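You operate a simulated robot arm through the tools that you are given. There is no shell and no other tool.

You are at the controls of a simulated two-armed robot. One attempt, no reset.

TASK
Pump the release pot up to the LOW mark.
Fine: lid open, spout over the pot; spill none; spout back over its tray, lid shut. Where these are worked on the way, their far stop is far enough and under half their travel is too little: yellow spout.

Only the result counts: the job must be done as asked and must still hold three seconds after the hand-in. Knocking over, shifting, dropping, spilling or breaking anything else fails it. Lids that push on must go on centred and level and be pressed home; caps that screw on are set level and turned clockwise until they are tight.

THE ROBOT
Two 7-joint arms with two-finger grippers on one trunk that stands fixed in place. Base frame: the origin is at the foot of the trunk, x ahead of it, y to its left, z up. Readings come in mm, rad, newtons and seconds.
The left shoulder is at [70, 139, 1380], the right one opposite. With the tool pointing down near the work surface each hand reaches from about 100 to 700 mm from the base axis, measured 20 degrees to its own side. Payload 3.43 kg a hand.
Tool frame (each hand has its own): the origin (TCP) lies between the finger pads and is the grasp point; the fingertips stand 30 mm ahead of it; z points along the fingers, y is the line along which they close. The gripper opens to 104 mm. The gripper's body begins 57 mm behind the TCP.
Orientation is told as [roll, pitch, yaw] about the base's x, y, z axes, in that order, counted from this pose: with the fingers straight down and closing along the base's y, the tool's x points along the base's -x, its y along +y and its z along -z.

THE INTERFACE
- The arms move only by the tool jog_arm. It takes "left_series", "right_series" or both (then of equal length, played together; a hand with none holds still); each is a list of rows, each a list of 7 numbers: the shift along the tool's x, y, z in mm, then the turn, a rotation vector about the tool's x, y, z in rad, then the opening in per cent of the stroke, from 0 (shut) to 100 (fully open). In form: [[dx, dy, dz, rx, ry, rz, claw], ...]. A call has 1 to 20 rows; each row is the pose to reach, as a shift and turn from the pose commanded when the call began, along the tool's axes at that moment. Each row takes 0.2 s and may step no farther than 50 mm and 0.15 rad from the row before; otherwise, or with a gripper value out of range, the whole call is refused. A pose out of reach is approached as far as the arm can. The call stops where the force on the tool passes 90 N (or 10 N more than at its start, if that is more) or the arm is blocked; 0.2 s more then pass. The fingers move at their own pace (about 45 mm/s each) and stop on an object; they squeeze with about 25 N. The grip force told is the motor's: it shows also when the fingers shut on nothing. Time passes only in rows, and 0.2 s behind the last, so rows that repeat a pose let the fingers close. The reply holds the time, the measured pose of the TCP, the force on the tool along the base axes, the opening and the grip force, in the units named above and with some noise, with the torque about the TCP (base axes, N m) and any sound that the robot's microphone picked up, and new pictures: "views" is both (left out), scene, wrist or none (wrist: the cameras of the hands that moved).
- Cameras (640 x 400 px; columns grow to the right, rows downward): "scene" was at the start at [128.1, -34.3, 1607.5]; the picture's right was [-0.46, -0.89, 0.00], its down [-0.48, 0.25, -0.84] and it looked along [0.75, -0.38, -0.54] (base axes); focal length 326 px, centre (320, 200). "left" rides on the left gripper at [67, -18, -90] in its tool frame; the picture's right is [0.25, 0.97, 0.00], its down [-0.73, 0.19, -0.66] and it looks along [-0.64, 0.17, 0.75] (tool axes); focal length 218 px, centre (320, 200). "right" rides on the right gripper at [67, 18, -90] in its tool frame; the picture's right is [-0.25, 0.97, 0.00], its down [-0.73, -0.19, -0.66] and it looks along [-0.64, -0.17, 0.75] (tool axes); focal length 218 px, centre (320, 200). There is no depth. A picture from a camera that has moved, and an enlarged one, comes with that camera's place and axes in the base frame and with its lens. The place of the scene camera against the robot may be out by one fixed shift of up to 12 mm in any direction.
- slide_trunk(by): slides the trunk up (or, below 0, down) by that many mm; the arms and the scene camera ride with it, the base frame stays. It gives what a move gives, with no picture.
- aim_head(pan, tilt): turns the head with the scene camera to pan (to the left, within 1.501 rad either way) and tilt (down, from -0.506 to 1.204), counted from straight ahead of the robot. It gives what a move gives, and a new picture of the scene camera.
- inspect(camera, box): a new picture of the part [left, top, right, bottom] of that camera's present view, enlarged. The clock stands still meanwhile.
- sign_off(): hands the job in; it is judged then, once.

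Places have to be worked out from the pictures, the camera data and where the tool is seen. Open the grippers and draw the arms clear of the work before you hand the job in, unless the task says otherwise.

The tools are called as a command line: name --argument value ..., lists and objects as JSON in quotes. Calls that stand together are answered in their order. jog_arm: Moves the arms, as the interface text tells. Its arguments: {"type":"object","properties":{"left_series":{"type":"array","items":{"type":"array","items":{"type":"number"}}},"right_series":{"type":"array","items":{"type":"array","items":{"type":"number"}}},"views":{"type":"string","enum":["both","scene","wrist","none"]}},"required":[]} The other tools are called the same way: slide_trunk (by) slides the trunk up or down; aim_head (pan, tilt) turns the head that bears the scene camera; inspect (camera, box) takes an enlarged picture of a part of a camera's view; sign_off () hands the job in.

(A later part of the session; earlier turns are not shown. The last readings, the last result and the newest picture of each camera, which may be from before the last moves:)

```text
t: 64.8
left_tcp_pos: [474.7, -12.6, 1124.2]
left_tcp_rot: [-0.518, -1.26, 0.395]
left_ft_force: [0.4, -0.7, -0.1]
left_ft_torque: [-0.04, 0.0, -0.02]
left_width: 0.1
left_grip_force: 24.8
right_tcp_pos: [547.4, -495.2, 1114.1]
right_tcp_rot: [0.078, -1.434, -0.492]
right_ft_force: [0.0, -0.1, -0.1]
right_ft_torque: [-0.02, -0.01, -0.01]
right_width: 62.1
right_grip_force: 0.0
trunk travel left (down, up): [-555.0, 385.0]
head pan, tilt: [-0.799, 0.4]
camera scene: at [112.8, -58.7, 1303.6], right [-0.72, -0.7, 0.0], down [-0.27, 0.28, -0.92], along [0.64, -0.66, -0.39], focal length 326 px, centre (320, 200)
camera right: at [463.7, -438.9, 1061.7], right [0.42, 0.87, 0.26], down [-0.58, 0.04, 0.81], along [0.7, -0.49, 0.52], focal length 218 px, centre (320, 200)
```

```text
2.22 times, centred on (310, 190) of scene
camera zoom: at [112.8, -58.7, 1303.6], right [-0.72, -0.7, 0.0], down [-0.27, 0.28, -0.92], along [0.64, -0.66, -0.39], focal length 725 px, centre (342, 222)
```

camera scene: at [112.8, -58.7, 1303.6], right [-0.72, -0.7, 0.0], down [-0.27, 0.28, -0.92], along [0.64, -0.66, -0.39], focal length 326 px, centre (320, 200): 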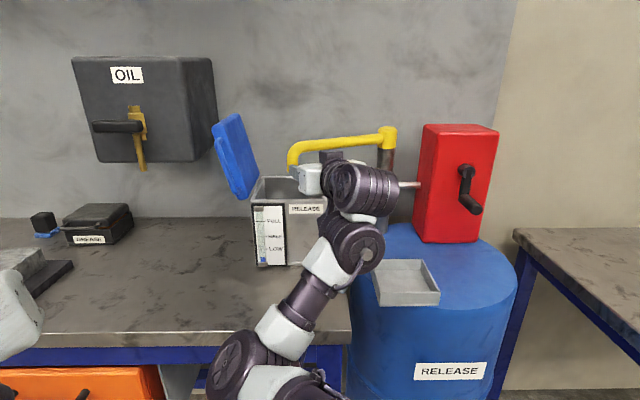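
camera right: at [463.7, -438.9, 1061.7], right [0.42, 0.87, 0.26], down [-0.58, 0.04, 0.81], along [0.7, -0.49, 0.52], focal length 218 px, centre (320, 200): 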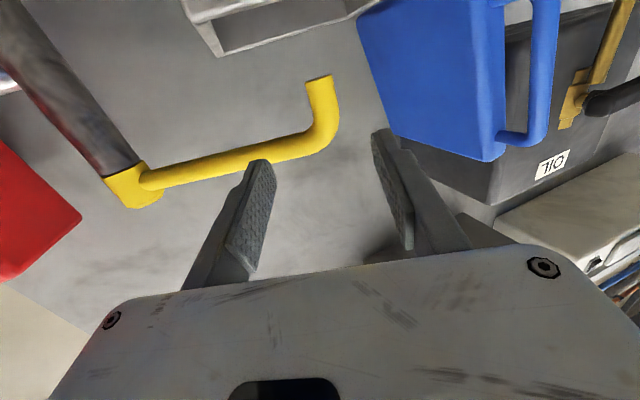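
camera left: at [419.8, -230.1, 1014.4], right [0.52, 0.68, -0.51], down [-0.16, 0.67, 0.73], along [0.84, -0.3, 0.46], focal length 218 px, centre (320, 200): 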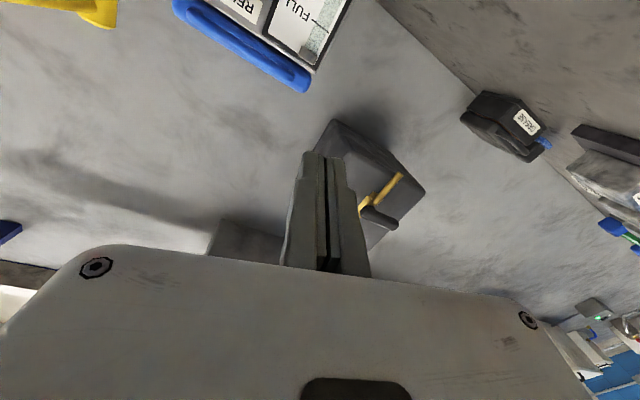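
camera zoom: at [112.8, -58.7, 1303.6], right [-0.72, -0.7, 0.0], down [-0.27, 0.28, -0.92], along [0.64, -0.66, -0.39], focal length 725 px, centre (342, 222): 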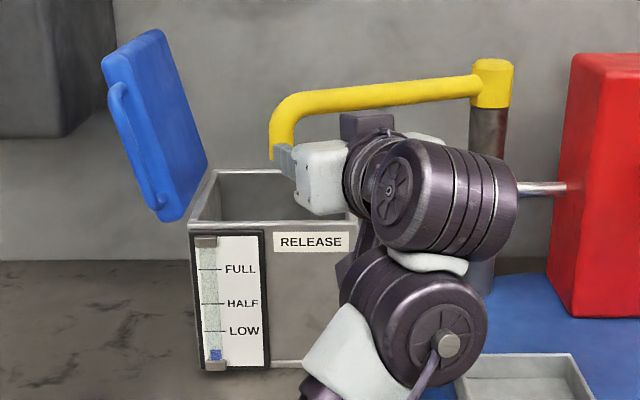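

Knob estimated along r≈307, z≈1000, f 780–853, with the hub ~62 mm above it. I move the right hand back and over to a pre-grasp in front of the knob, squaring its yaw and pitch.

jog_arm --right_series '[[4, 11, -27, 0, 0, 0, 60], [8, 23, -55, 0, 0, 0, 60], [20, -12, -67.5, 0.04, -0.014, 0.006, 60], [31.6, -46.8, -80, 0.08, -0.028, 0.012, 60], [43.2, -81.7, -92.8, 0.12, -0.042, 0.018, 60], [54.9, -116.5, -105.5, 0.16, -0.058, 0.023, 60], [67.7, -148, -114.8, 0.2, -0.072, 0.029, 60], [80.6, -180, -124.2, 0.24, -0.086, 0.035, 60], [93.4, -211.6, -133.5, 0.28, -0.1, 0.041, 60], [103.7, -246, -139.3, 0.32, -0.115, 0.046, 60], [114, -281, -145, 0.36, -0.13, 0.052, 60], [124.3, -315.5, -151, 0.396, -0.144, 0.058, 60]]' --views "both"

```text
t: 67.4
left_tcp_pos: [473.5, -12.8, 1124.1]
left_tcp_rot: [-0.511, -1.259, 0.387]
left_ft_force: [-0.5, -0.3, -0.9]
left_ft_torque: [0.01, 0.0, 0.02]
left_width: 0.0
left_grip_force: 25.0
right_tcp_pos: [268.7, -718.0, 1011.2]
right_tcp_rot: [1.496, -1.529, -2.307]
right_ft_force: [-1.4, -0.5, 0.1]
right_ft_torque: [-0.03, -0.01, -0.03]
right_width: 62.4
right_grip_force: 0.1
trunk travel left (down, up): [-555.0, 385.0]
head pan, tilt: [-0.799, 0.4]
camera scene: at [112.7, -60.8, 1303.4], right [-0.72, -0.7, 0.0], down [-0.27, 0.28, -0.92], along [0.64, -0.66, -0.39], focal length 326 px, centre (320, 200)
camera right: at [221.0, -638.9, 947.2], right [0.69, 0.66, 0.29], down [-0.61, 0.32, 0.72], along [0.38, -0.68, 0.63], focal length 218 px, centre (320, 200)
```

scene: 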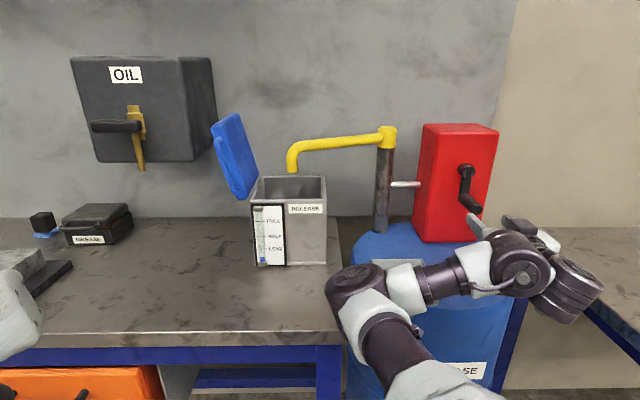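
right: 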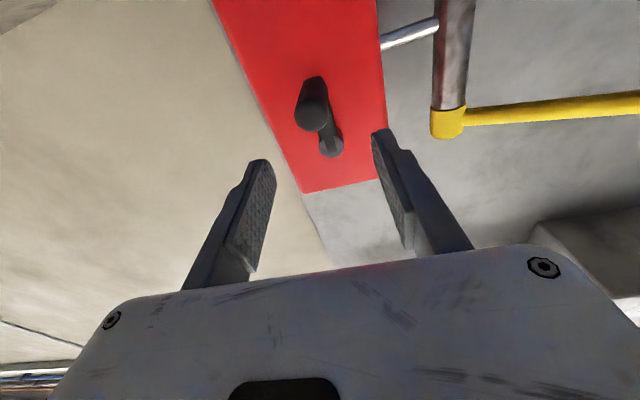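

All reachable; the knob lies between the fingers ahead. I zoom to refine it.

inspect --camera "right" --box '[230, 20, 410, 200]'

inspect --camera "scene" --box '[400, 110, 560, 260]'

```text
2.22 times, centred on (320, 110) of right
camera zoom: at [221.0, -638.9, 947.2], right [0.69, 0.66, 0.29], down [-0.61, 0.32, 0.72], along [0.38, -0.68, 0.63], focal length 485 px, centre (320, 400)
```

zoom: 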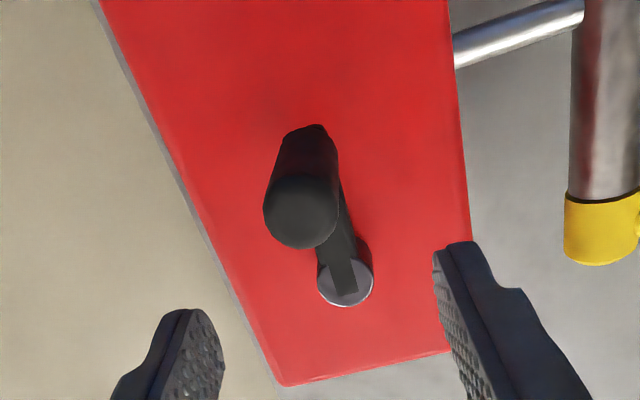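

```text
2.67 times, centred on (480, 185) of scene
camera zoom: at [112.7, -60.8, 1303.4], right [-0.72, -0.7, 0.0], down [-0.27, 0.28, -0.92], along [0.64, -0.66, -0.39], focal length 870 px, centre (-107, 240)
```

zoom: 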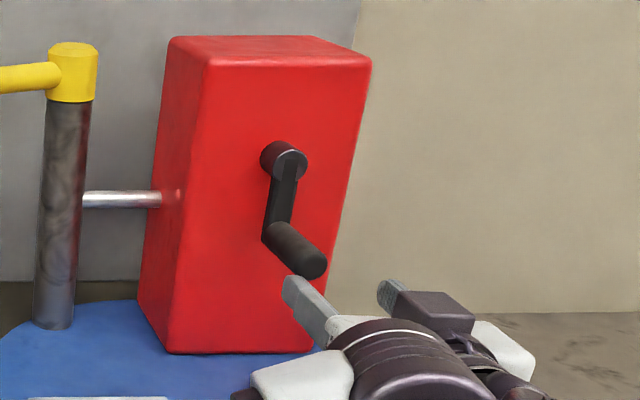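

The knob's end is near r=314, f≈787, z≈1006. I move forward 100 mm so the fingers straddle it.

jog_arm --right_series '[[2, -3, 25, 0, 0, 0, 60], [5, -6, 50, 0, 0, 0, 60], [5, -6, 75, 0, 0, 0, 60], [5, -6, 100, 0, 0, 0, 60]]' --views "both"

```text
t: 68.4
left_tcp_pos: [474.9, -13.4, 1124.5]
left_tcp_rot: [-0.51, -1.256, 0.388]
left_ft_force: [0.6, -0.3, -0.5]
left_ft_torque: [0.0, 0.02, -0.05]
left_width: 0.2
left_grip_force: 25.4
right_tcp_pos: [333.0, -793.5, 1004.1]
right_tcp_rot: [1.485, -1.529, -2.297]
right_ft_force: [0.2, -0.8, -0.5]
right_ft_torque: [0.04, 0.01, 0.0]
right_width: 62.3
right_grip_force: 0.1
trunk travel left (down, up): [-555.0, 385.0]
head pan, tilt: [-0.799, 0.4]
camera scene: at [113.7, -60.3, 1303.4], right [-0.72, -0.7, 0.0], down [-0.27, 0.28, -0.92], along [0.64, -0.66, -0.39], focal length 326 px, centre (320, 200)
camera right: at [284.8, -713.3, 939.8], right [0.69, 0.66, 0.29], down [-0.61, 0.32, 0.72], along [0.38, -0.68, 0.63], focal length 218 px, centre (320, 200)
```

scene: 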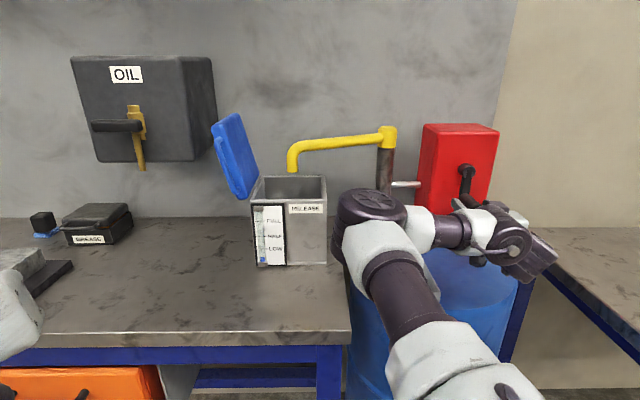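
right: 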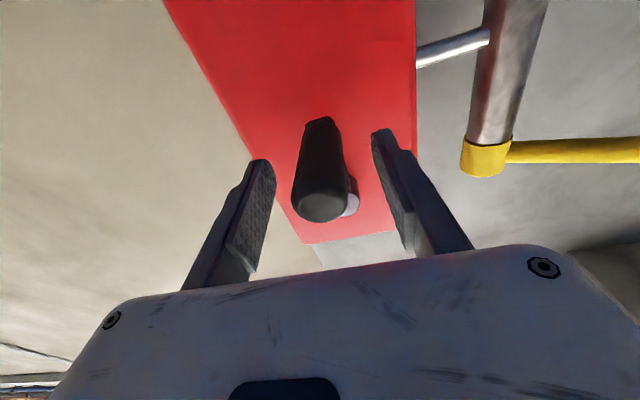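

The knob is nicely between the fingers. I close on it.

jog_arm --right_series '[[0, 0, 0, 0, 0, 0, 35], [0, 0, 0, 0, 0, 0, 10], [0, 0, 0, 0, 0, 0, 10], [0, 0, 0, 0, 0, 0, 10]]' --views "wrist"

inspect --camera "scene" --box '[240, 160, 340, 280]'

```text
t: 69.4
left_tcp_pos: [475.1, -13.5, 1124.5]
left_tcp_rot: [-0.511, -1.259, 0.39]
left_ft_force: [-0.4, 0.3, -0.7]
left_ft_torque: [-0.02, -0.02, 0.02]
left_width: 0.2
left_grip_force: 24.9
right_tcp_pos: [333.2, -792.2, 1005.3]
right_tcp_rot: [1.494, -1.528, -2.305]
right_ft_force: [-1.8, -2.6, -0.1]
right_ft_torque: [0.18, -0.05, 1.71]
right_width: 28.1
right_grip_force: 44.9
trunk travel left (down, up): [-555.0, 385.0]
head pan, tilt: [-0.799, 0.4]
camera right: at [284.9, -713.0, 939.9], right [0.69, 0.66, 0.29], down [-0.61, 0.32, 0.72], along [0.38, -0.68, 0.63], focal length 218 px, centre (320, 200)
```

right: 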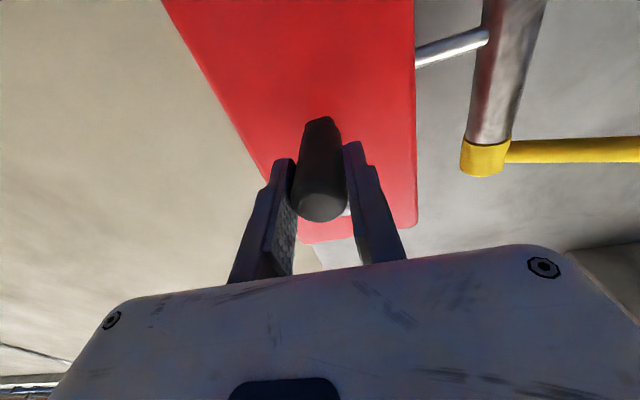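

```text
3.33 times, centred on (290, 220) of scene
camera zoom: at [113.3, -60.4, 1303.5], right [-0.72, -0.7, 0.0], down [-0.27, 0.28, -0.92], along [0.64, -0.66, -0.39], focal length 1088 px, centre (420, 133)
```

zoom: 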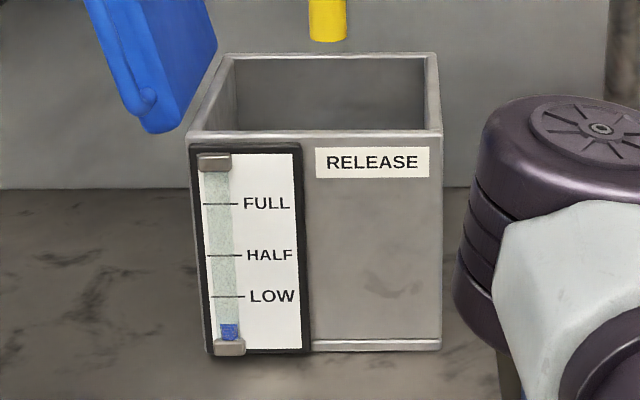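

The knob is held (28 mm). The gauge stands a bit below LOW. I try a small clockwise turn (knob going left from the bottom) and watch force.

jog_arm --right_series '[[0, 5, 0, 0, 0, 0, 10], [-0.3, 10.2, 0, 0, 0, 0, 10], [-1.1, 15.2, 0, 0, 0, 0, 10], [-2.1, 20.2, 0, 0, 0, 0, 10]]' --views "wrist"

```text
t: 70.4
left_tcp_pos: [472.1, -13.8, 1123.8]
left_tcp_rot: [-0.512, -1.262, 0.389]
left_ft_force: [0.3, 0.3, -0.3]
left_ft_torque: [0.0, 0.02, 0.03]
left_width: 0.0
left_grip_force: 25.3
right_tcp_pos: [346.9, -779.7, 1007.2]
right_tcp_rot: [1.475, -1.525, -2.289]
right_ft_force: [-13.2, 0.3, -7.3]
right_ft_torque: [0.01, -0.66, 1.93]
right_width: 28.0
right_grip_force: 44.7
trunk travel left (down, up): [-555.0, 385.0]
head pan, tilt: [-0.799, 0.4]
camera right: at [298.1, -700.3, 941.9], right [0.7, 0.65, 0.3], down [-0.61, 0.32, 0.72], along [0.38, -0.68, 0.62], focal length 218 px, centre (320, 200)
```

right: 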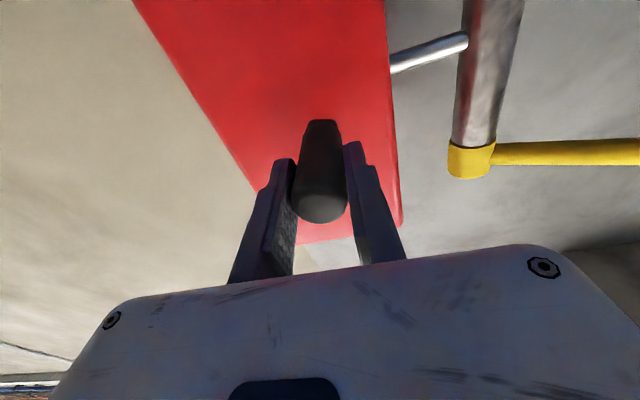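

The crank turns easily. I carry on clockwise to about 100°.

jog_arm --right_series '[[-3.8, 9.5, 0, 0, 0, 0, 10], [-8, 18.6, 0, 0, 0, 0, 10], [-14.2, 26.5, 0, 0, 0, 0, 10], [-21.1, 34, 0, 0, 0, 0, 10], [-29.5, 39.7, 0, 0, 0, 0, 10], [-38.4, 44.8, 0, 0, 0, 0, 10], [-48, 47.6, 0, 0, 0, 0, 10], [-58, 49.9, 0, 0, 0, 0, 10]]' --views "both"

```text
t: 72.2
left_tcp_pos: [469.9, -14.7, 1124.3]
left_tcp_rot: [-0.512, -1.262, 0.389]
left_ft_force: [-0.4, 0.6, 0.0]
left_ft_torque: [0.0, 0.0, -0.02]
left_width: 0.0
left_grip_force: 24.7
right_tcp_pos: [381.1, -749.2, 1068.6]
right_tcp_rot: [1.508, -1.528, -2.319]
right_ft_force: [-18.4, -2.9, -7.9]
right_ft_torque: [-0.16, -0.57, 2.07]
right_width: 28.1
right_grip_force: 45.2
trunk travel left (down, up): [-555.0, 385.0]
head pan, tilt: [-0.799, 0.4]
camera scene: at [109.9, -61.9, 1303.7], right [-0.72, -0.7, 0.0], down [-0.27, 0.28, -0.92], along [0.64, -0.66, -0.39], focal length 326 px, centre (320, 200)
camera right: at [333.2, -669.8, 1003.1], right [0.69, 0.66, 0.3], down [-0.61, 0.32, 0.72], along [0.38, -0.68, 0.63], focal length 218 px, centre (320, 200)
```

scene: 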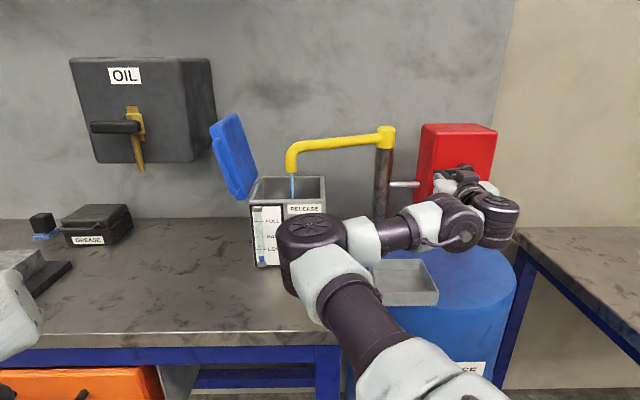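
right: 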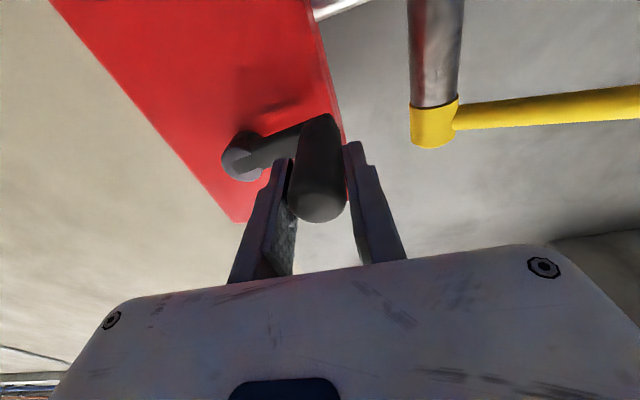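

Liquid runs from the spout into the pot. I check the gauge before going on.

inspect --camera "scene" --box '[240, 160, 340, 280]'

```text
3.33 times, centred on (290, 220) of scene
camera zoom: at [109.9, -61.9, 1303.7], right [-0.72, -0.7, 0.0], down [-0.27, 0.28, -0.92], along [0.64, -0.66, -0.39], focal length 1088 px, centre (420, 133)
```

zoom: 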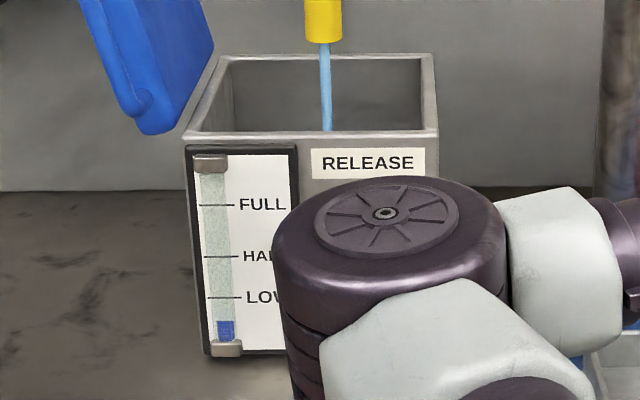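

The level rose about 4 px of the 28 px needed, for a quarter turn. I continue clockwise to the top.

jog_arm --right_series '[[-9, -2, -1, 0, 0, 0, 10], [-19, -2.8, -1, 0, 0, 0, 10], [-28.5, -5.5, -1, 0, 0, 0, 10], [-37.6, -9.4, -1, 0, 0, 0, 10], [-46, -15, -1, 0, 0, 0, 10], [-53.6, -21.3, -1, 0, 0, 0, 10], [-60, -29, -1, 0, 0, 0, 10], [-65.4, -37.3, -1, 0, 0, 0, 10], [-69.2, -46.5, -1, 0, 0, 0, 10], [-71.8, -55.9, -1, 0, 0, 0, 10]]' --views "both"

inspect --camera "scene" --box '[240, 160, 340, 280]'

```text
t: 74.4
left_tcp_pos: [478.2, -4.6, 1121.8]
left_tcp_rot: [-0.53, -1.25, 0.407]
left_ft_force: [-0.2, -0.4, -0.9]
left_ft_torque: [0.01, 0.03, 0.01]
left_width: 0.0
left_grip_force: 25.1
right_tcp_pos: [350.9, -774.6, 1146.7]
right_tcp_rot: [1.713, -1.551, -2.514]
right_ft_force: [50.6, -4.6, 61.4]
right_ft_torque: [-0.42, -1.33, 1.5]
right_width: 23.2
right_grip_force: 44.2
trunk travel left (down, up): [-555.0, 385.0]
head pan, tilt: [-0.799, 0.4]
camera scene: at [120.3, -49.6, 1304.2], right [-0.71, -0.7, 0.01], down [-0.28, 0.27, -0.92], along [0.64, -0.66, -0.39], focal length 326 px, centre (320, 200)
camera right: at [301.7, -697.0, 1081.4], right [0.69, 0.67, 0.27], down [-0.61, 0.33, 0.72], along [0.39, -0.67, 0.63], focal length 218 px, centre (320, 200)
```

scene: 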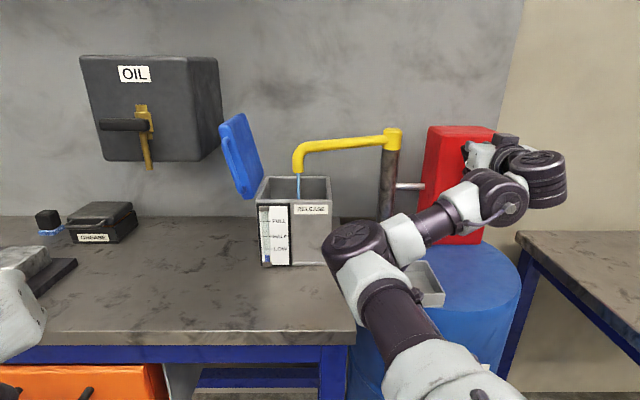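
right: 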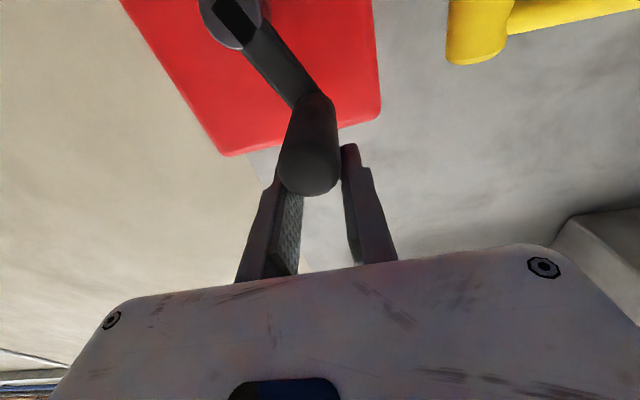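

```text
3.33 times, centred on (290, 220) of scene
camera zoom: at [120.3, -49.6, 1304.2], right [-0.71, -0.7, 0.01], down [-0.28, 0.27, -0.92], along [0.64, -0.66, -0.39], focal length 1088 px, centre (420, 133)
```

zoom: 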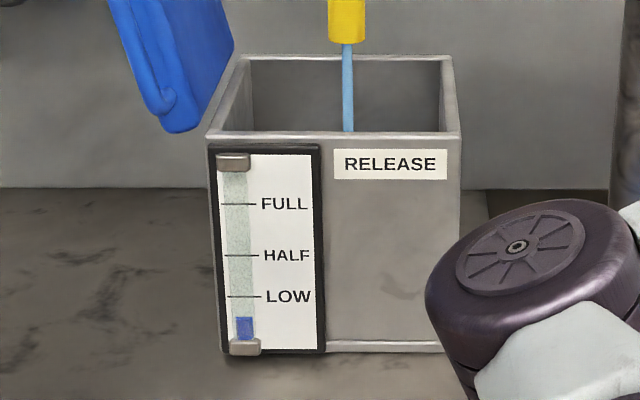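

The knob slipped toward the pads' lower edge and force climbed to ~80 N. I open the fingers to free the knob and look.

jog_arm --right_series '[[0, 0, 0, 0, 0, 0, 40], [0, 0, 0, 0, 0, 0, 60], [0, 0, 0, 0, 0, 0, 60]]' --views "both"

inspect --camera "scene" --box '[240, 160, 340, 280]'

inspect --camera "scene" --box '[400, 100, 560, 260]'

```text
t: 75.2
left_tcp_pos: [472.9, -12.8, 1122.7]
left_tcp_rot: [-0.513, -1.261, 0.391]
left_ft_force: [-0.9, -0.4, 0.3]
left_ft_torque: [0.0, -0.03, 0.01]
left_width: 0.0
left_grip_force: 24.9
right_tcp_pos: [340.0, -785.9, 1136.3]
right_tcp_rot: [1.489, -1.527, -2.302]
right_ft_force: [-0.6, 0.6, -0.4]
right_ft_torque: [0.01, 0.01, 0.02]
right_width: 62.4
right_grip_force: 0.0
trunk travel left (down, up): [-555.0, 385.0]
head pan, tilt: [-0.799, 0.4]
camera scene: at [112.5, -60.0, 1303.4], right [-0.72, -0.7, 0.0], down [-0.27, 0.28, -0.92], along [0.64, -0.66, -0.39], focal length 326 px, centre (320, 200)
camera right: at [292.2, -706.2, 1071.8], right [0.69, 0.66, 0.29], down [-0.61, 0.32, 0.72], along [0.38, -0.68, 0.63], focal length 218 px, centre (320, 200)
```

scene: 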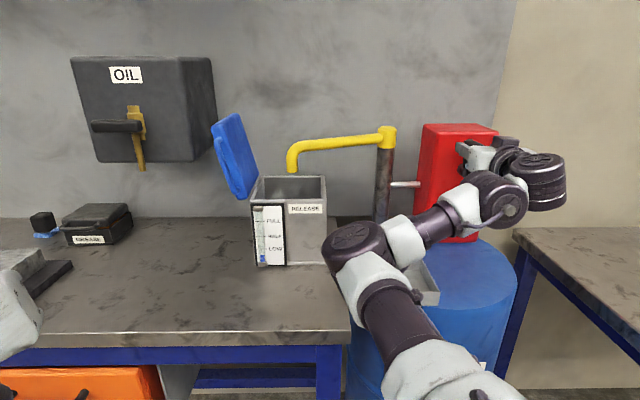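
right: 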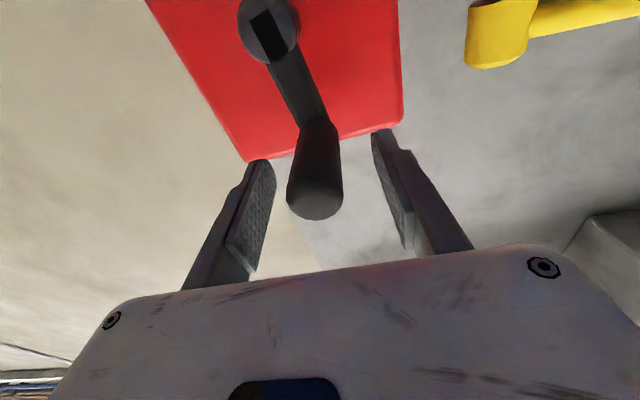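

```text
3.33 times, centred on (290, 220) of scene
camera zoom: at [112.5, -60.0, 1303.4], right [-0.72, -0.7, 0.0], down [-0.27, 0.28, -0.92], along [0.64, -0.66, -0.39], focal length 1088 px, centre (420, 133)
```

zoom: 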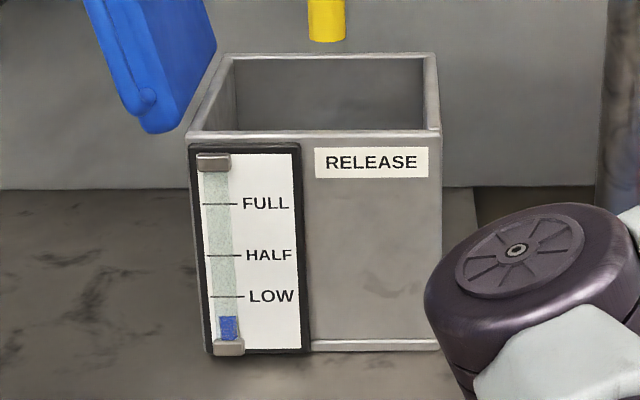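

```text
2.50 times, centred on (480, 180) of scene
camera zoom: at [112.5, -60.0, 1303.4], right [-0.72, -0.7, 0.0], down [-0.27, 0.28, -0.92], along [0.64, -0.66, -0.39], focal length 816 px, centre (-80, 250)
```

zoom: 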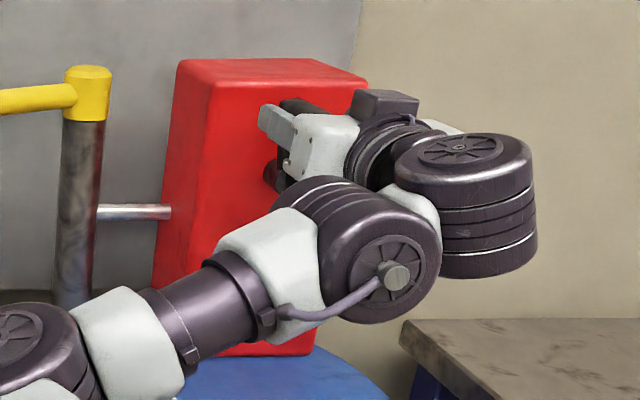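

The crank is near the top with the knob between the pads; level has gained ~7 px of 27 for about half a turn. I regrip and turn on clockwise over the top, this time rolling the hand with the crank so the knob doesn't roll out.

jog_arm --right_series '[[0, 0, 0, 0, 0, 0, 30], [0, 0, 0, 0, 0, 0, 10], [0, 0, 0, 0, 0, 0, 10], [-0.9, -6.6, 0, 0, 0, 0.1, 10], [-1.2, -13.2, 0, 0, 0, 0.2, 10], [-0.8, -19.7, 0, 0, 0, 0.3, 10], [0.3, -26.3, 0, 0, 0, 0.4, 10], [2, -32.6, 0, 0, 0, 0.5, 10], [4.3, -38.7, 0, 0, 0, 0.6, 10], [7.2, -44.6, 0, 0, 0, 0.7, 10], [10.8, -50.2, 0, 0, 0, 0.8, 10]]' --views "both"

inspect --camera "scene" --box '[240, 160, 340, 280]'

```text
t: 77.6
left_tcp_pos: [474.1, -13.8, 1122.6]
left_tcp_rot: [-0.516, -1.258, 0.39]
left_ft_force: [0.9, 1.1, 0.0]
left_ft_torque: [0.0, 0.03, 0.0]
left_width: 0.0
left_grip_force: 24.8
right_tcp_pos: [303.5, -822.4, 1124.5]
right_tcp_rot: [1.569, -0.728, -2.38]
right_ft_force: [8.1, -13.7, 20.1]
right_ft_torque: [-0.87, -1.46, 1.12]
right_width: 27.8
right_grip_force: 44.6
trunk travel left (down, up): [-555.0, 385.0]
head pan, tilt: [-0.799, 0.4]
camera scene: at [113.8, -59.6, 1303.6], right [-0.72, -0.7, 0.0], down [-0.27, 0.28, -0.92], along [0.64, -0.66, -0.39], focal length 326 px, centre (320, 200)
camera right: at [286.2, -714.3, 1093.8], right [0.33, 0.31, 0.89], down [-0.94, 0.01, 0.34], along [0.09, -0.95, 0.3], focal length 218 px, centre (320, 200)
```

scene: 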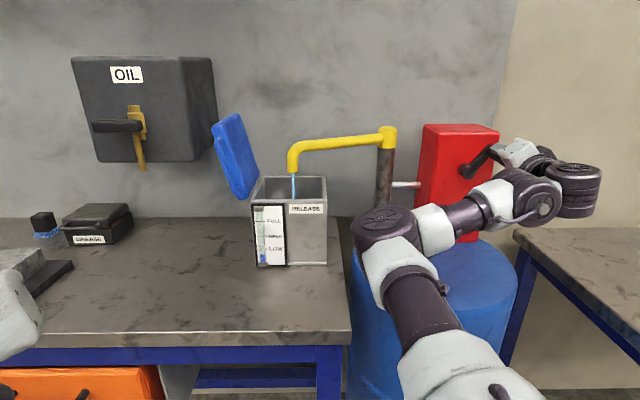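
right: 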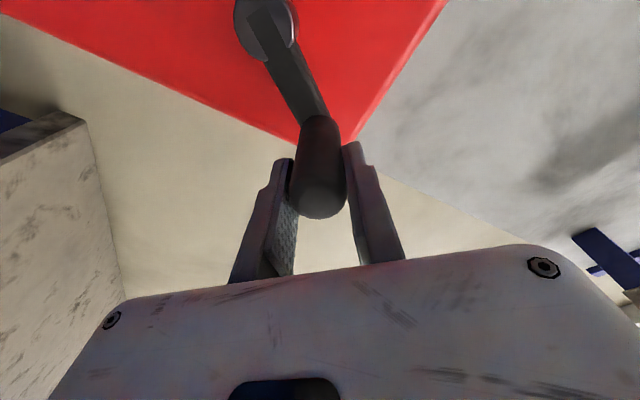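

```text
3.33 times, centred on (290, 220) of scene
camera zoom: at [113.8, -59.6, 1303.6], right [-0.72, -0.7, 0.0], down [-0.27, 0.28, -0.92], along [0.64, -0.66, -0.39], focal length 1088 px, centre (420, 133)
```

zoom: 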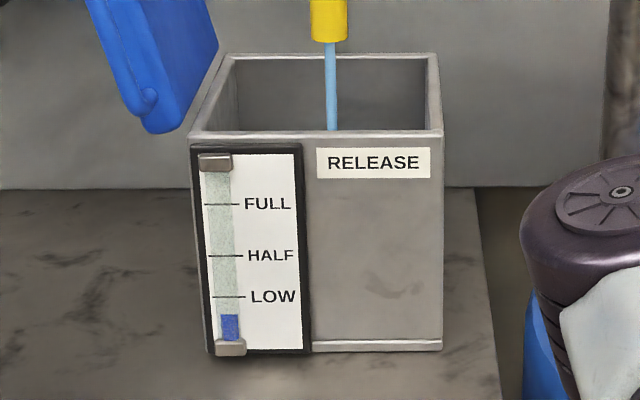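

Good: grip stays square and the level rises steadily (~3 px per rad, ~18 px to go). I test a short reverse stroke to learn whether swinging back and forth is harmless.

jog_arm --right_series '[[-3.6, 5.6, 1, 0, 0, -0.1, 10], [-6.5, 11.5, 1, 0, 0, -0.2, 10], [-8.8, 17.6, 1, 0, 0, -0.3, 10], [-10.5, 23.9, 1, 0, 0, -0.4, 10]]' --views "both"

inspect --camera "scene" --box '[240, 160, 340, 280]'

```text
t: 78.6
left_tcp_pos: [473.0, -13.1, 1124.8]
left_tcp_rot: [-0.515, -1.259, 0.393]
left_ft_force: [0.1, 0.2, -0.9]
left_ft_torque: [-0.03, 0.0, -0.02]
left_width: 0.1
left_grip_force: 25.2
right_tcp_pos: [308.3, -817.6, 1152.0]
right_tcp_rot: [1.57, -1.132, -2.39]
right_ft_force: [-4.4, -3.4, 6.4]
right_ft_torque: [-0.12, -0.12, -0.03]
right_width: 9.6
right_grip_force: 0.2
trunk travel left (down, up): [-555.0, 385.0]
head pan, tilt: [-0.799, 0.4]
camera scene: at [112.3, -60.2, 1304.0], right [-0.72, -0.7, 0.0], down [-0.27, 0.28, -0.92], along [0.64, -0.66, -0.39], focal length 326 px, centre (320, 200)
camera right: at [278.6, -721.0, 1099.7], right [0.56, 0.53, 0.64], down [-0.8, 0.15, 0.58], along [0.21, -0.84, 0.51], focal length 218 px, centre (320, 200)
```

scene: 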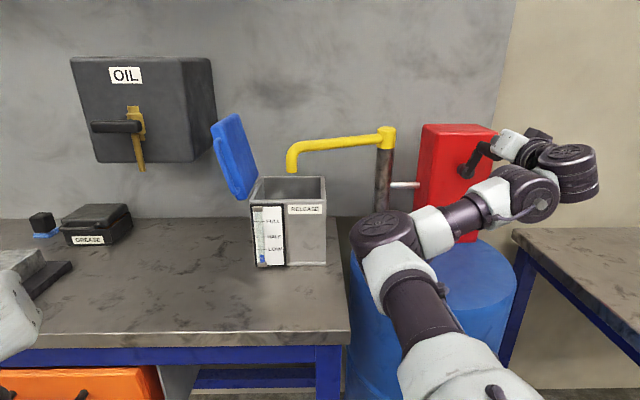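
right: 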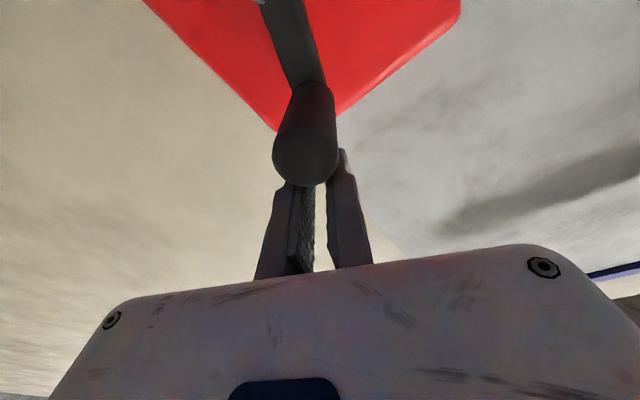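

```text
3.33 times, centred on (290, 220) of scene
camera zoom: at [112.3, -60.2, 1304.0], right [-0.72, -0.7, 0.0], down [-0.27, 0.28, -0.92], along [0.64, -0.66, -0.39], focal length 1088 px, centre (420, 133)
```

zoom: 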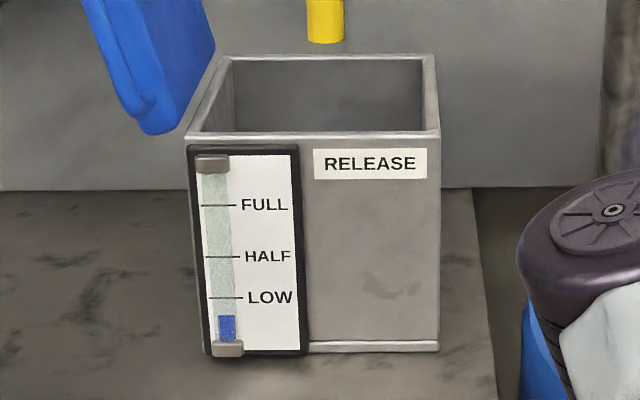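

The reverse went the wrong way for the rolled hand frame and the knob slid out; nothing else was touched. I open, recentre on the knob (22 mm along tool x), regrip, and turn on clockwise in the hand's own frame.

jog_arm --right_series '[[0, 0, 0, 0, 0, 0, 40], [0, 0, 0, 0, 0, 0, 60], [0, 0, 0, 0, 0, 0, 60], [11, 0, 0, 0, 0, 0, 60], [22, -0.5, 0, 0, 0, 0, 60], [22, -0.5, 0, 0, 0, 0, 30], [22, -0.5, 0, 0, 0, 0, 10], [22, -0.5, 0, 0, 0, 0, 10]]' --views "both"

```text
t: 80.4
left_tcp_pos: [474.5, -14.8, 1123.3]
left_tcp_rot: [-0.512, -1.26, 0.389]
left_ft_force: [-0.8, -0.1, -0.5]
left_ft_torque: [-0.02, -0.04, -0.02]
left_width: 0.0
left_grip_force: 25.1
right_tcp_pos: [317.2, -810.3, 1129.6]
right_tcp_rot: [1.564, -1.129, -2.373]
right_ft_force: [-1.0, -2.7, -0.2]
right_ft_torque: [-0.61, -0.48, 0.98]
right_width: 28.3
right_grip_force: 31.9
trunk travel left (down, up): [-555.0, 385.0]
head pan, tilt: [-0.799, 0.4]
camera scene: at [113.2, -60.4, 1303.4], right [-0.72, -0.7, 0.0], down [-0.27, 0.28, -0.92], along [0.64, -0.66, -0.39], focal length 326 px, centre (320, 200)
camera right: at [286.3, -714.7, 1077.2], right [0.56, 0.53, 0.64], down [-0.8, 0.14, 0.58], along [0.21, -0.84, 0.5], focal length 218 px, centre (320, 200)
```

scene: 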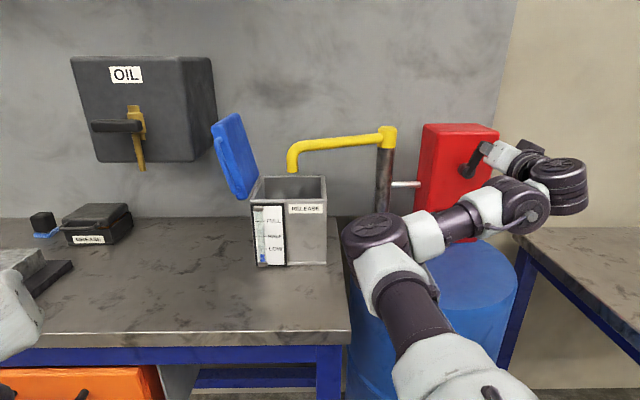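
right: 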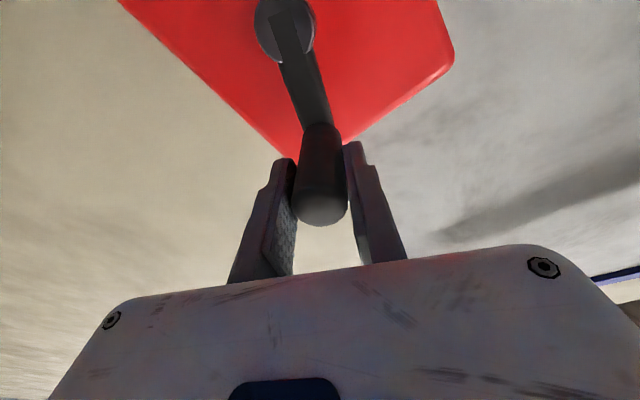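

Regripped squarely. Now clockwise by about 1 rad, rolling with the crank.

jog_arm --right_series '[[0.4, -6.5, 0, 0, 0, 0.1, 10], [1.3, -13, 0, 0, 0, 0.2, 10], [2.9, -19.4, 0, 0, 0, 0.3, 10], [5.2, -25.5, 0, 0, 0, 0.4, 10], [8, -31.4, 0, 0, 0, 0.5, 10], [11.4, -37, 0, 0, 0, 0.6, 10], [15.4, -42.2, 0, 0, 0, 0.7, 10], [19.9, -47, 0, 0, 0, 0.8, 10], [24.8, -51.3, 0, 0, 0, 0.9, 10], [30.1, -55.1, 0, 0, 0, 1.0, 10]]' --views "both"

inspect --camera "scene" --box '[240, 160, 340, 280]'

```text
t: 82.6
left_tcp_pos: [473.1, -15.5, 1124.0]
left_tcp_rot: [-0.505, -1.26, 0.382]
left_ft_force: [-0.5, 0.0, 0.0]
left_ft_torque: [0.0, 0.03, 0.02]
left_width: 0.1
left_grip_force: 25.1
right_tcp_pos: [290.3, -836.6, 1075.2]
right_tcp_rot: [1.564, -0.124, -2.383]
right_ft_force: [2.6, -17.2, 3.9]
right_ft_torque: [-0.94, -1.27, 0.44]
right_width: 27.6
right_grip_force: 45.1
trunk travel left (down, up): [-555.0, 385.0]
head pan, tilt: [-0.799, 0.4]
camera scene: at [113.4, -62.8, 1303.3], right [-0.72, -0.7, 0.0], down [-0.27, 0.28, -0.92], along [0.64, -0.66, -0.39], focal length 326 px, centre (320, 200)
camera right: at [277.1, -724.3, 1086.3], right [-0.09, -0.09, 0.99], down [-0.99, -0.04, -0.09], along [0.05, -0.99, -0.09], focal length 218 px, centre (320, 200)
```

scene: 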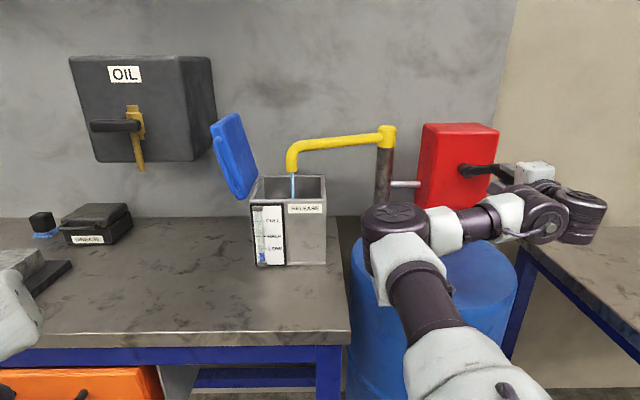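
right: 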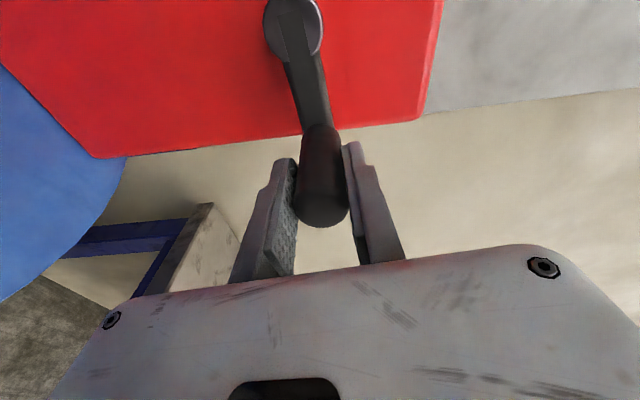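

```text
3.33 times, centred on (290, 220) of scene
camera zoom: at [113.4, -62.8, 1303.3], right [-0.72, -0.7, 0.0], down [-0.27, 0.28, -0.92], along [0.64, -0.66, -0.39], focal length 1088 px, centre (420, 133)
```

zoom: 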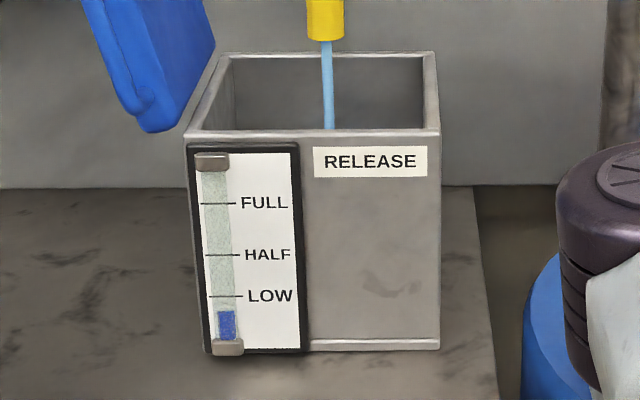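

Smooth; ~15 px left. I keep turning clockwise as far as the wrist allows.

jog_arm --right_series '[[0.4, -6.5, 1, 0, 0, 0.1, 10], [1.3, -13, 1, 0, 0, 0.2, 10], [2.9, -19.4, 1.5, 0, 0, 0.3, 10], [5.2, -25.5, 1.5, 0, 0, 0.4, 10], [8, -31.4, 1.5, 0, 0, 0.5, 10], [11.4, -37, 1.5, 0, 0, 0.6, 10]]' --views "both"

inspect --camera "scene" --box '[240, 160, 340, 280]'

```text
t: 84.0
left_tcp_pos: [474.2, -12.6, 1122.9]
left_tcp_rot: [-0.513, -1.26, 0.392]
left_ft_force: [0.5, 0.7, -0.5]
left_ft_torque: [-0.02, 0.02, -0.02]
left_width: 0.0
left_grip_force: 24.6
right_tcp_pos: [295.5, -832.0, 1040.2]
right_tcp_rot: [1.565, 0.474, -2.386]
right_ft_force: [-6.6, 3.9, -4.7]
right_ft_torque: [1.27, 1.48, 0.33]
right_width: 27.5
right_grip_force: 44.7
trunk travel left (down, up): [-555.0, 385.0]
head pan, tilt: [-0.799, 0.4]
camera scene: at [112.8, -59.8, 1303.3], right [-0.72, -0.7, 0.0], down [-0.27, 0.28, -0.92], along [0.64, -0.66, -0.39], focal length 326 px, centre (320, 200)
camera right: at [270.2, -730.8, 1088.0], right [-0.48, -0.46, 0.75], down [-0.86, 0.09, -0.5], along [0.16, -0.88, -0.44], focal length 218 px, centre (320, 200)
```

scene: 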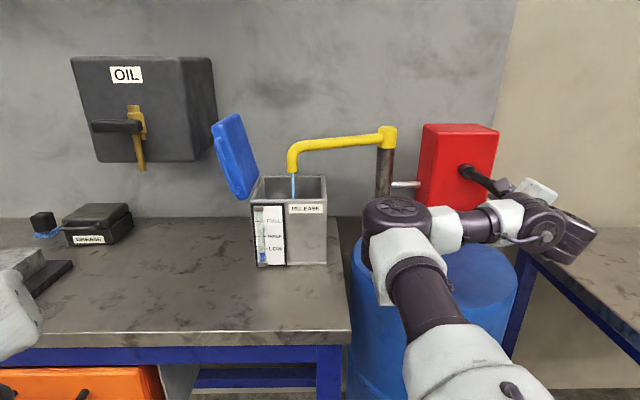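
right: 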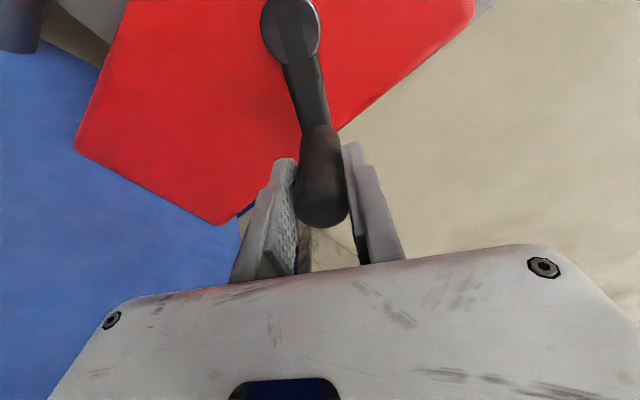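

```text
3.33 times, centred on (290, 220) of scene
camera zoom: at [112.8, -59.8, 1303.3], right [-0.72, -0.7, 0.0], down [-0.27, 0.28, -0.92], along [0.64, -0.66, -0.39], focal length 1088 px, centre (420, 133)
```

zoom: 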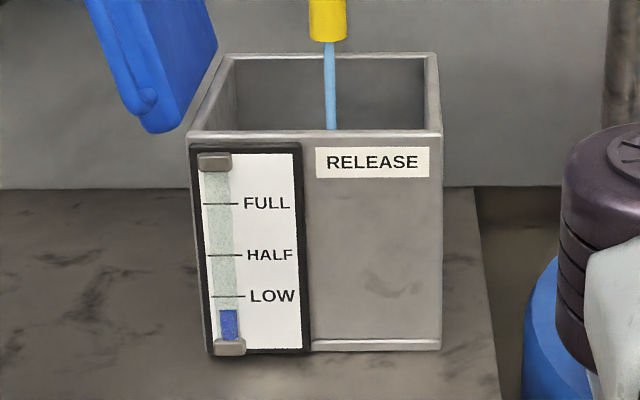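

Still no limit. I keep turning another ~1 rad.

jog_arm --right_series '[[0.4, -6.5, 0, 0, 0, 0.1, 10], [1.3, -13, 0, 0, 0, 0.2, 10], [2.9, -19.4, 0, 0, 0, 0.3, 10], [5.2, -25.5, 0, 0, 0, 0.4, 10], [8, -31.4, 0, 0, 0, 0.5, 10], [11.4, -37, 0, 0, 0, 0.6, 10], [15.4, -42.2, 0, 0, 0, 0.7, 10], [19.9, -47, 0, 0, 0, 0.8, 10], [24.8, -51.3, 0, 0, 0, 0.9, 10], [30.1, -55.1, 0, 0, 0, 1.0, 10]]' --views "both"

inspect --camera "scene" --box '[240, 160, 340, 280]'

```text
t: 86.2
left_tcp_pos: [471.9, -10.9, 1124.8]
left_tcp_rot: [-0.522, -1.259, 0.401]
left_ft_force: [0.7, 0.7, -0.6]
left_ft_torque: [0.0, 0.01, 0.0]
left_width: 0.0
left_grip_force: 24.9
right_tcp_pos: [333.4, -795.0, 1008.5]
right_tcp_rot: [1.589, 1.473, -2.363]
right_ft_force: [-7.9, 1.4, 12.8]
right_ft_torque: [0.42, 0.17, 1.78]
right_width: 27.9
right_grip_force: 44.6
trunk travel left (down, up): [-555.0, 385.0]
head pan, tilt: [-0.799, 0.4]
camera scene: at [111.1, -57.4, 1304.0], right [-0.72, -0.7, 0.0], down [-0.27, 0.28, -0.92], along [0.64, -0.66, -0.39], focal length 326 px, centre (320, 200)
camera right: at [261.8, -736.5, 1077.4], right [-0.71, -0.68, -0.16], down [-0.37, 0.56, -0.75], along [0.6, -0.48, -0.65], focal length 218 px, centre (320, 200)
```

scene: 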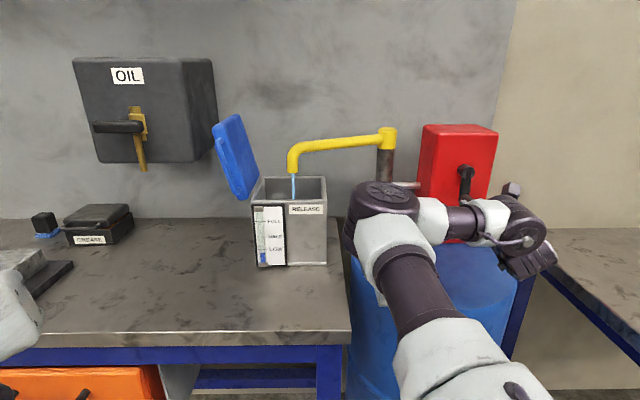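
right: 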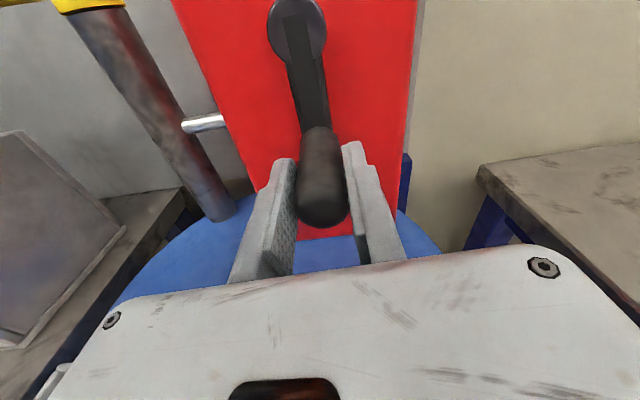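

```text
3.33 times, centred on (290, 220) of scene
camera zoom: at [111.1, -57.4, 1304.0], right [-0.72, -0.7, 0.0], down [-0.27, 0.28, -0.92], along [0.64, -0.66, -0.39], focal length 1088 px, centre (420, 133)
```

zoom: 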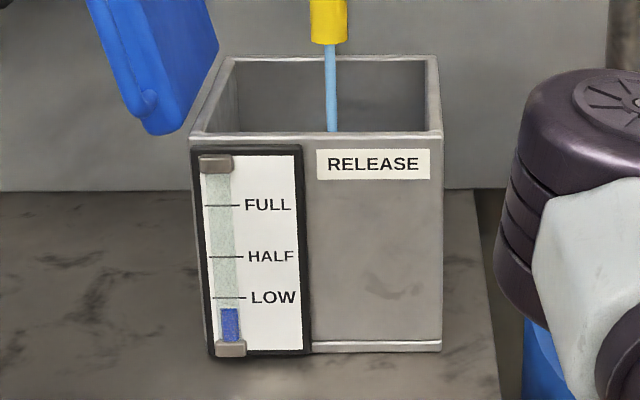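

One full turn done; ~10.5 px to go (about 3.9 rad). I try to continue rolling further the same way.

jog_arm --right_series '[[0.4, -6.5, 0, 0, 0, 0.1, 10], [1.3, -13, 0, 0, 0, 0.2, 10], [2.9, -19.4, 0, 0, 0, 0.3, 10], [5.2, -25.5, 0, 0, 0, 0.4, 10], [8, -31.4, 0, 0, 0, 0.5, 10], [11.4, -37, 0, 0, 0, 0.6, 10]]' --views "both"

inspect --camera "scene" --box '[240, 160, 340, 280]'

```text
t: 87.6
left_tcp_pos: [471.4, -12.9, 1125.2]
left_tcp_rot: [-0.519, -1.262, 0.397]
left_ft_force: [0.3, 0.5, -0.8]
left_ft_torque: [-0.01, 0.01, -0.01]
left_width: 0.0
left_grip_force: 25.3
right_tcp_pos: [356.3, -770.7, 1015.2]
right_tcp_rot: [-1.575, 1.068, 0.754]
right_ft_force: [-5.6, -18.0, 26.6]
right_ft_torque: [-0.63, -0.64, 1.57]
right_width: 28.3
right_grip_force: 44.7
trunk travel left (down, up): [-555.0, 385.0]
head pan, tilt: [-0.799, 0.4]
camera scene: at [109.7, -59.3, 1303.9], right [-0.72, -0.7, 0.0], down [-0.27, 0.28, -0.92], along [0.64, -0.66, -0.39], focal length 326 px, centre (320, 200)
camera right: at [258.8, -737.4, 1066.0], right [-0.53, -0.5, -0.69], down [-0.07, 0.83, -0.55], along [0.85, -0.24, -0.48], focal length 218 px, centre (320, 200)
```

scene: 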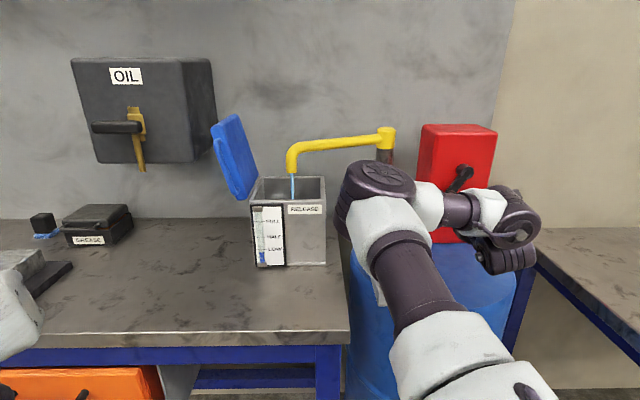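
right: 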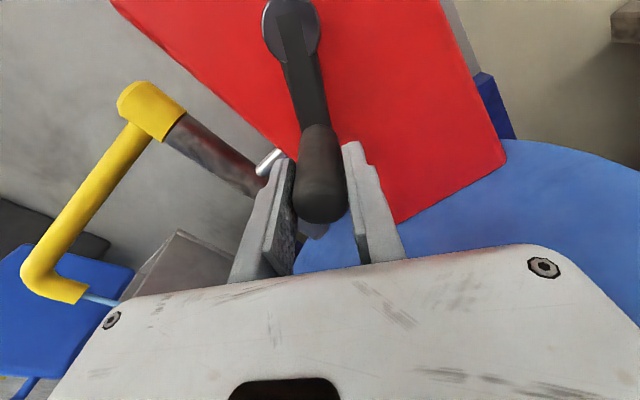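

```text
3.33 times, centred on (290, 220) of scene
camera zoom: at [109.7, -59.3, 1303.9], right [-0.72, -0.7, 0.0], down [-0.27, 0.28, -0.92], along [0.64, -0.66, -0.39], focal length 1088 px, centre (420, 133)
```

zoom: 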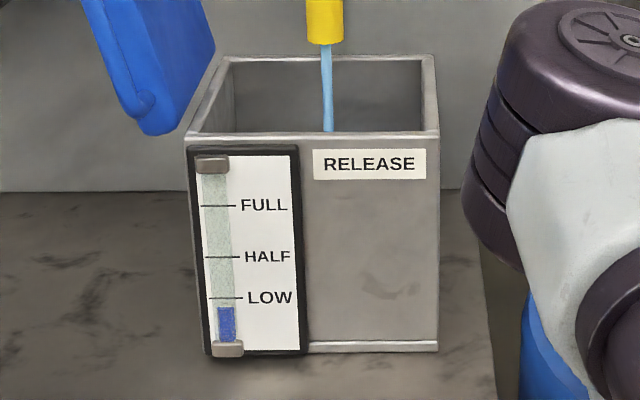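

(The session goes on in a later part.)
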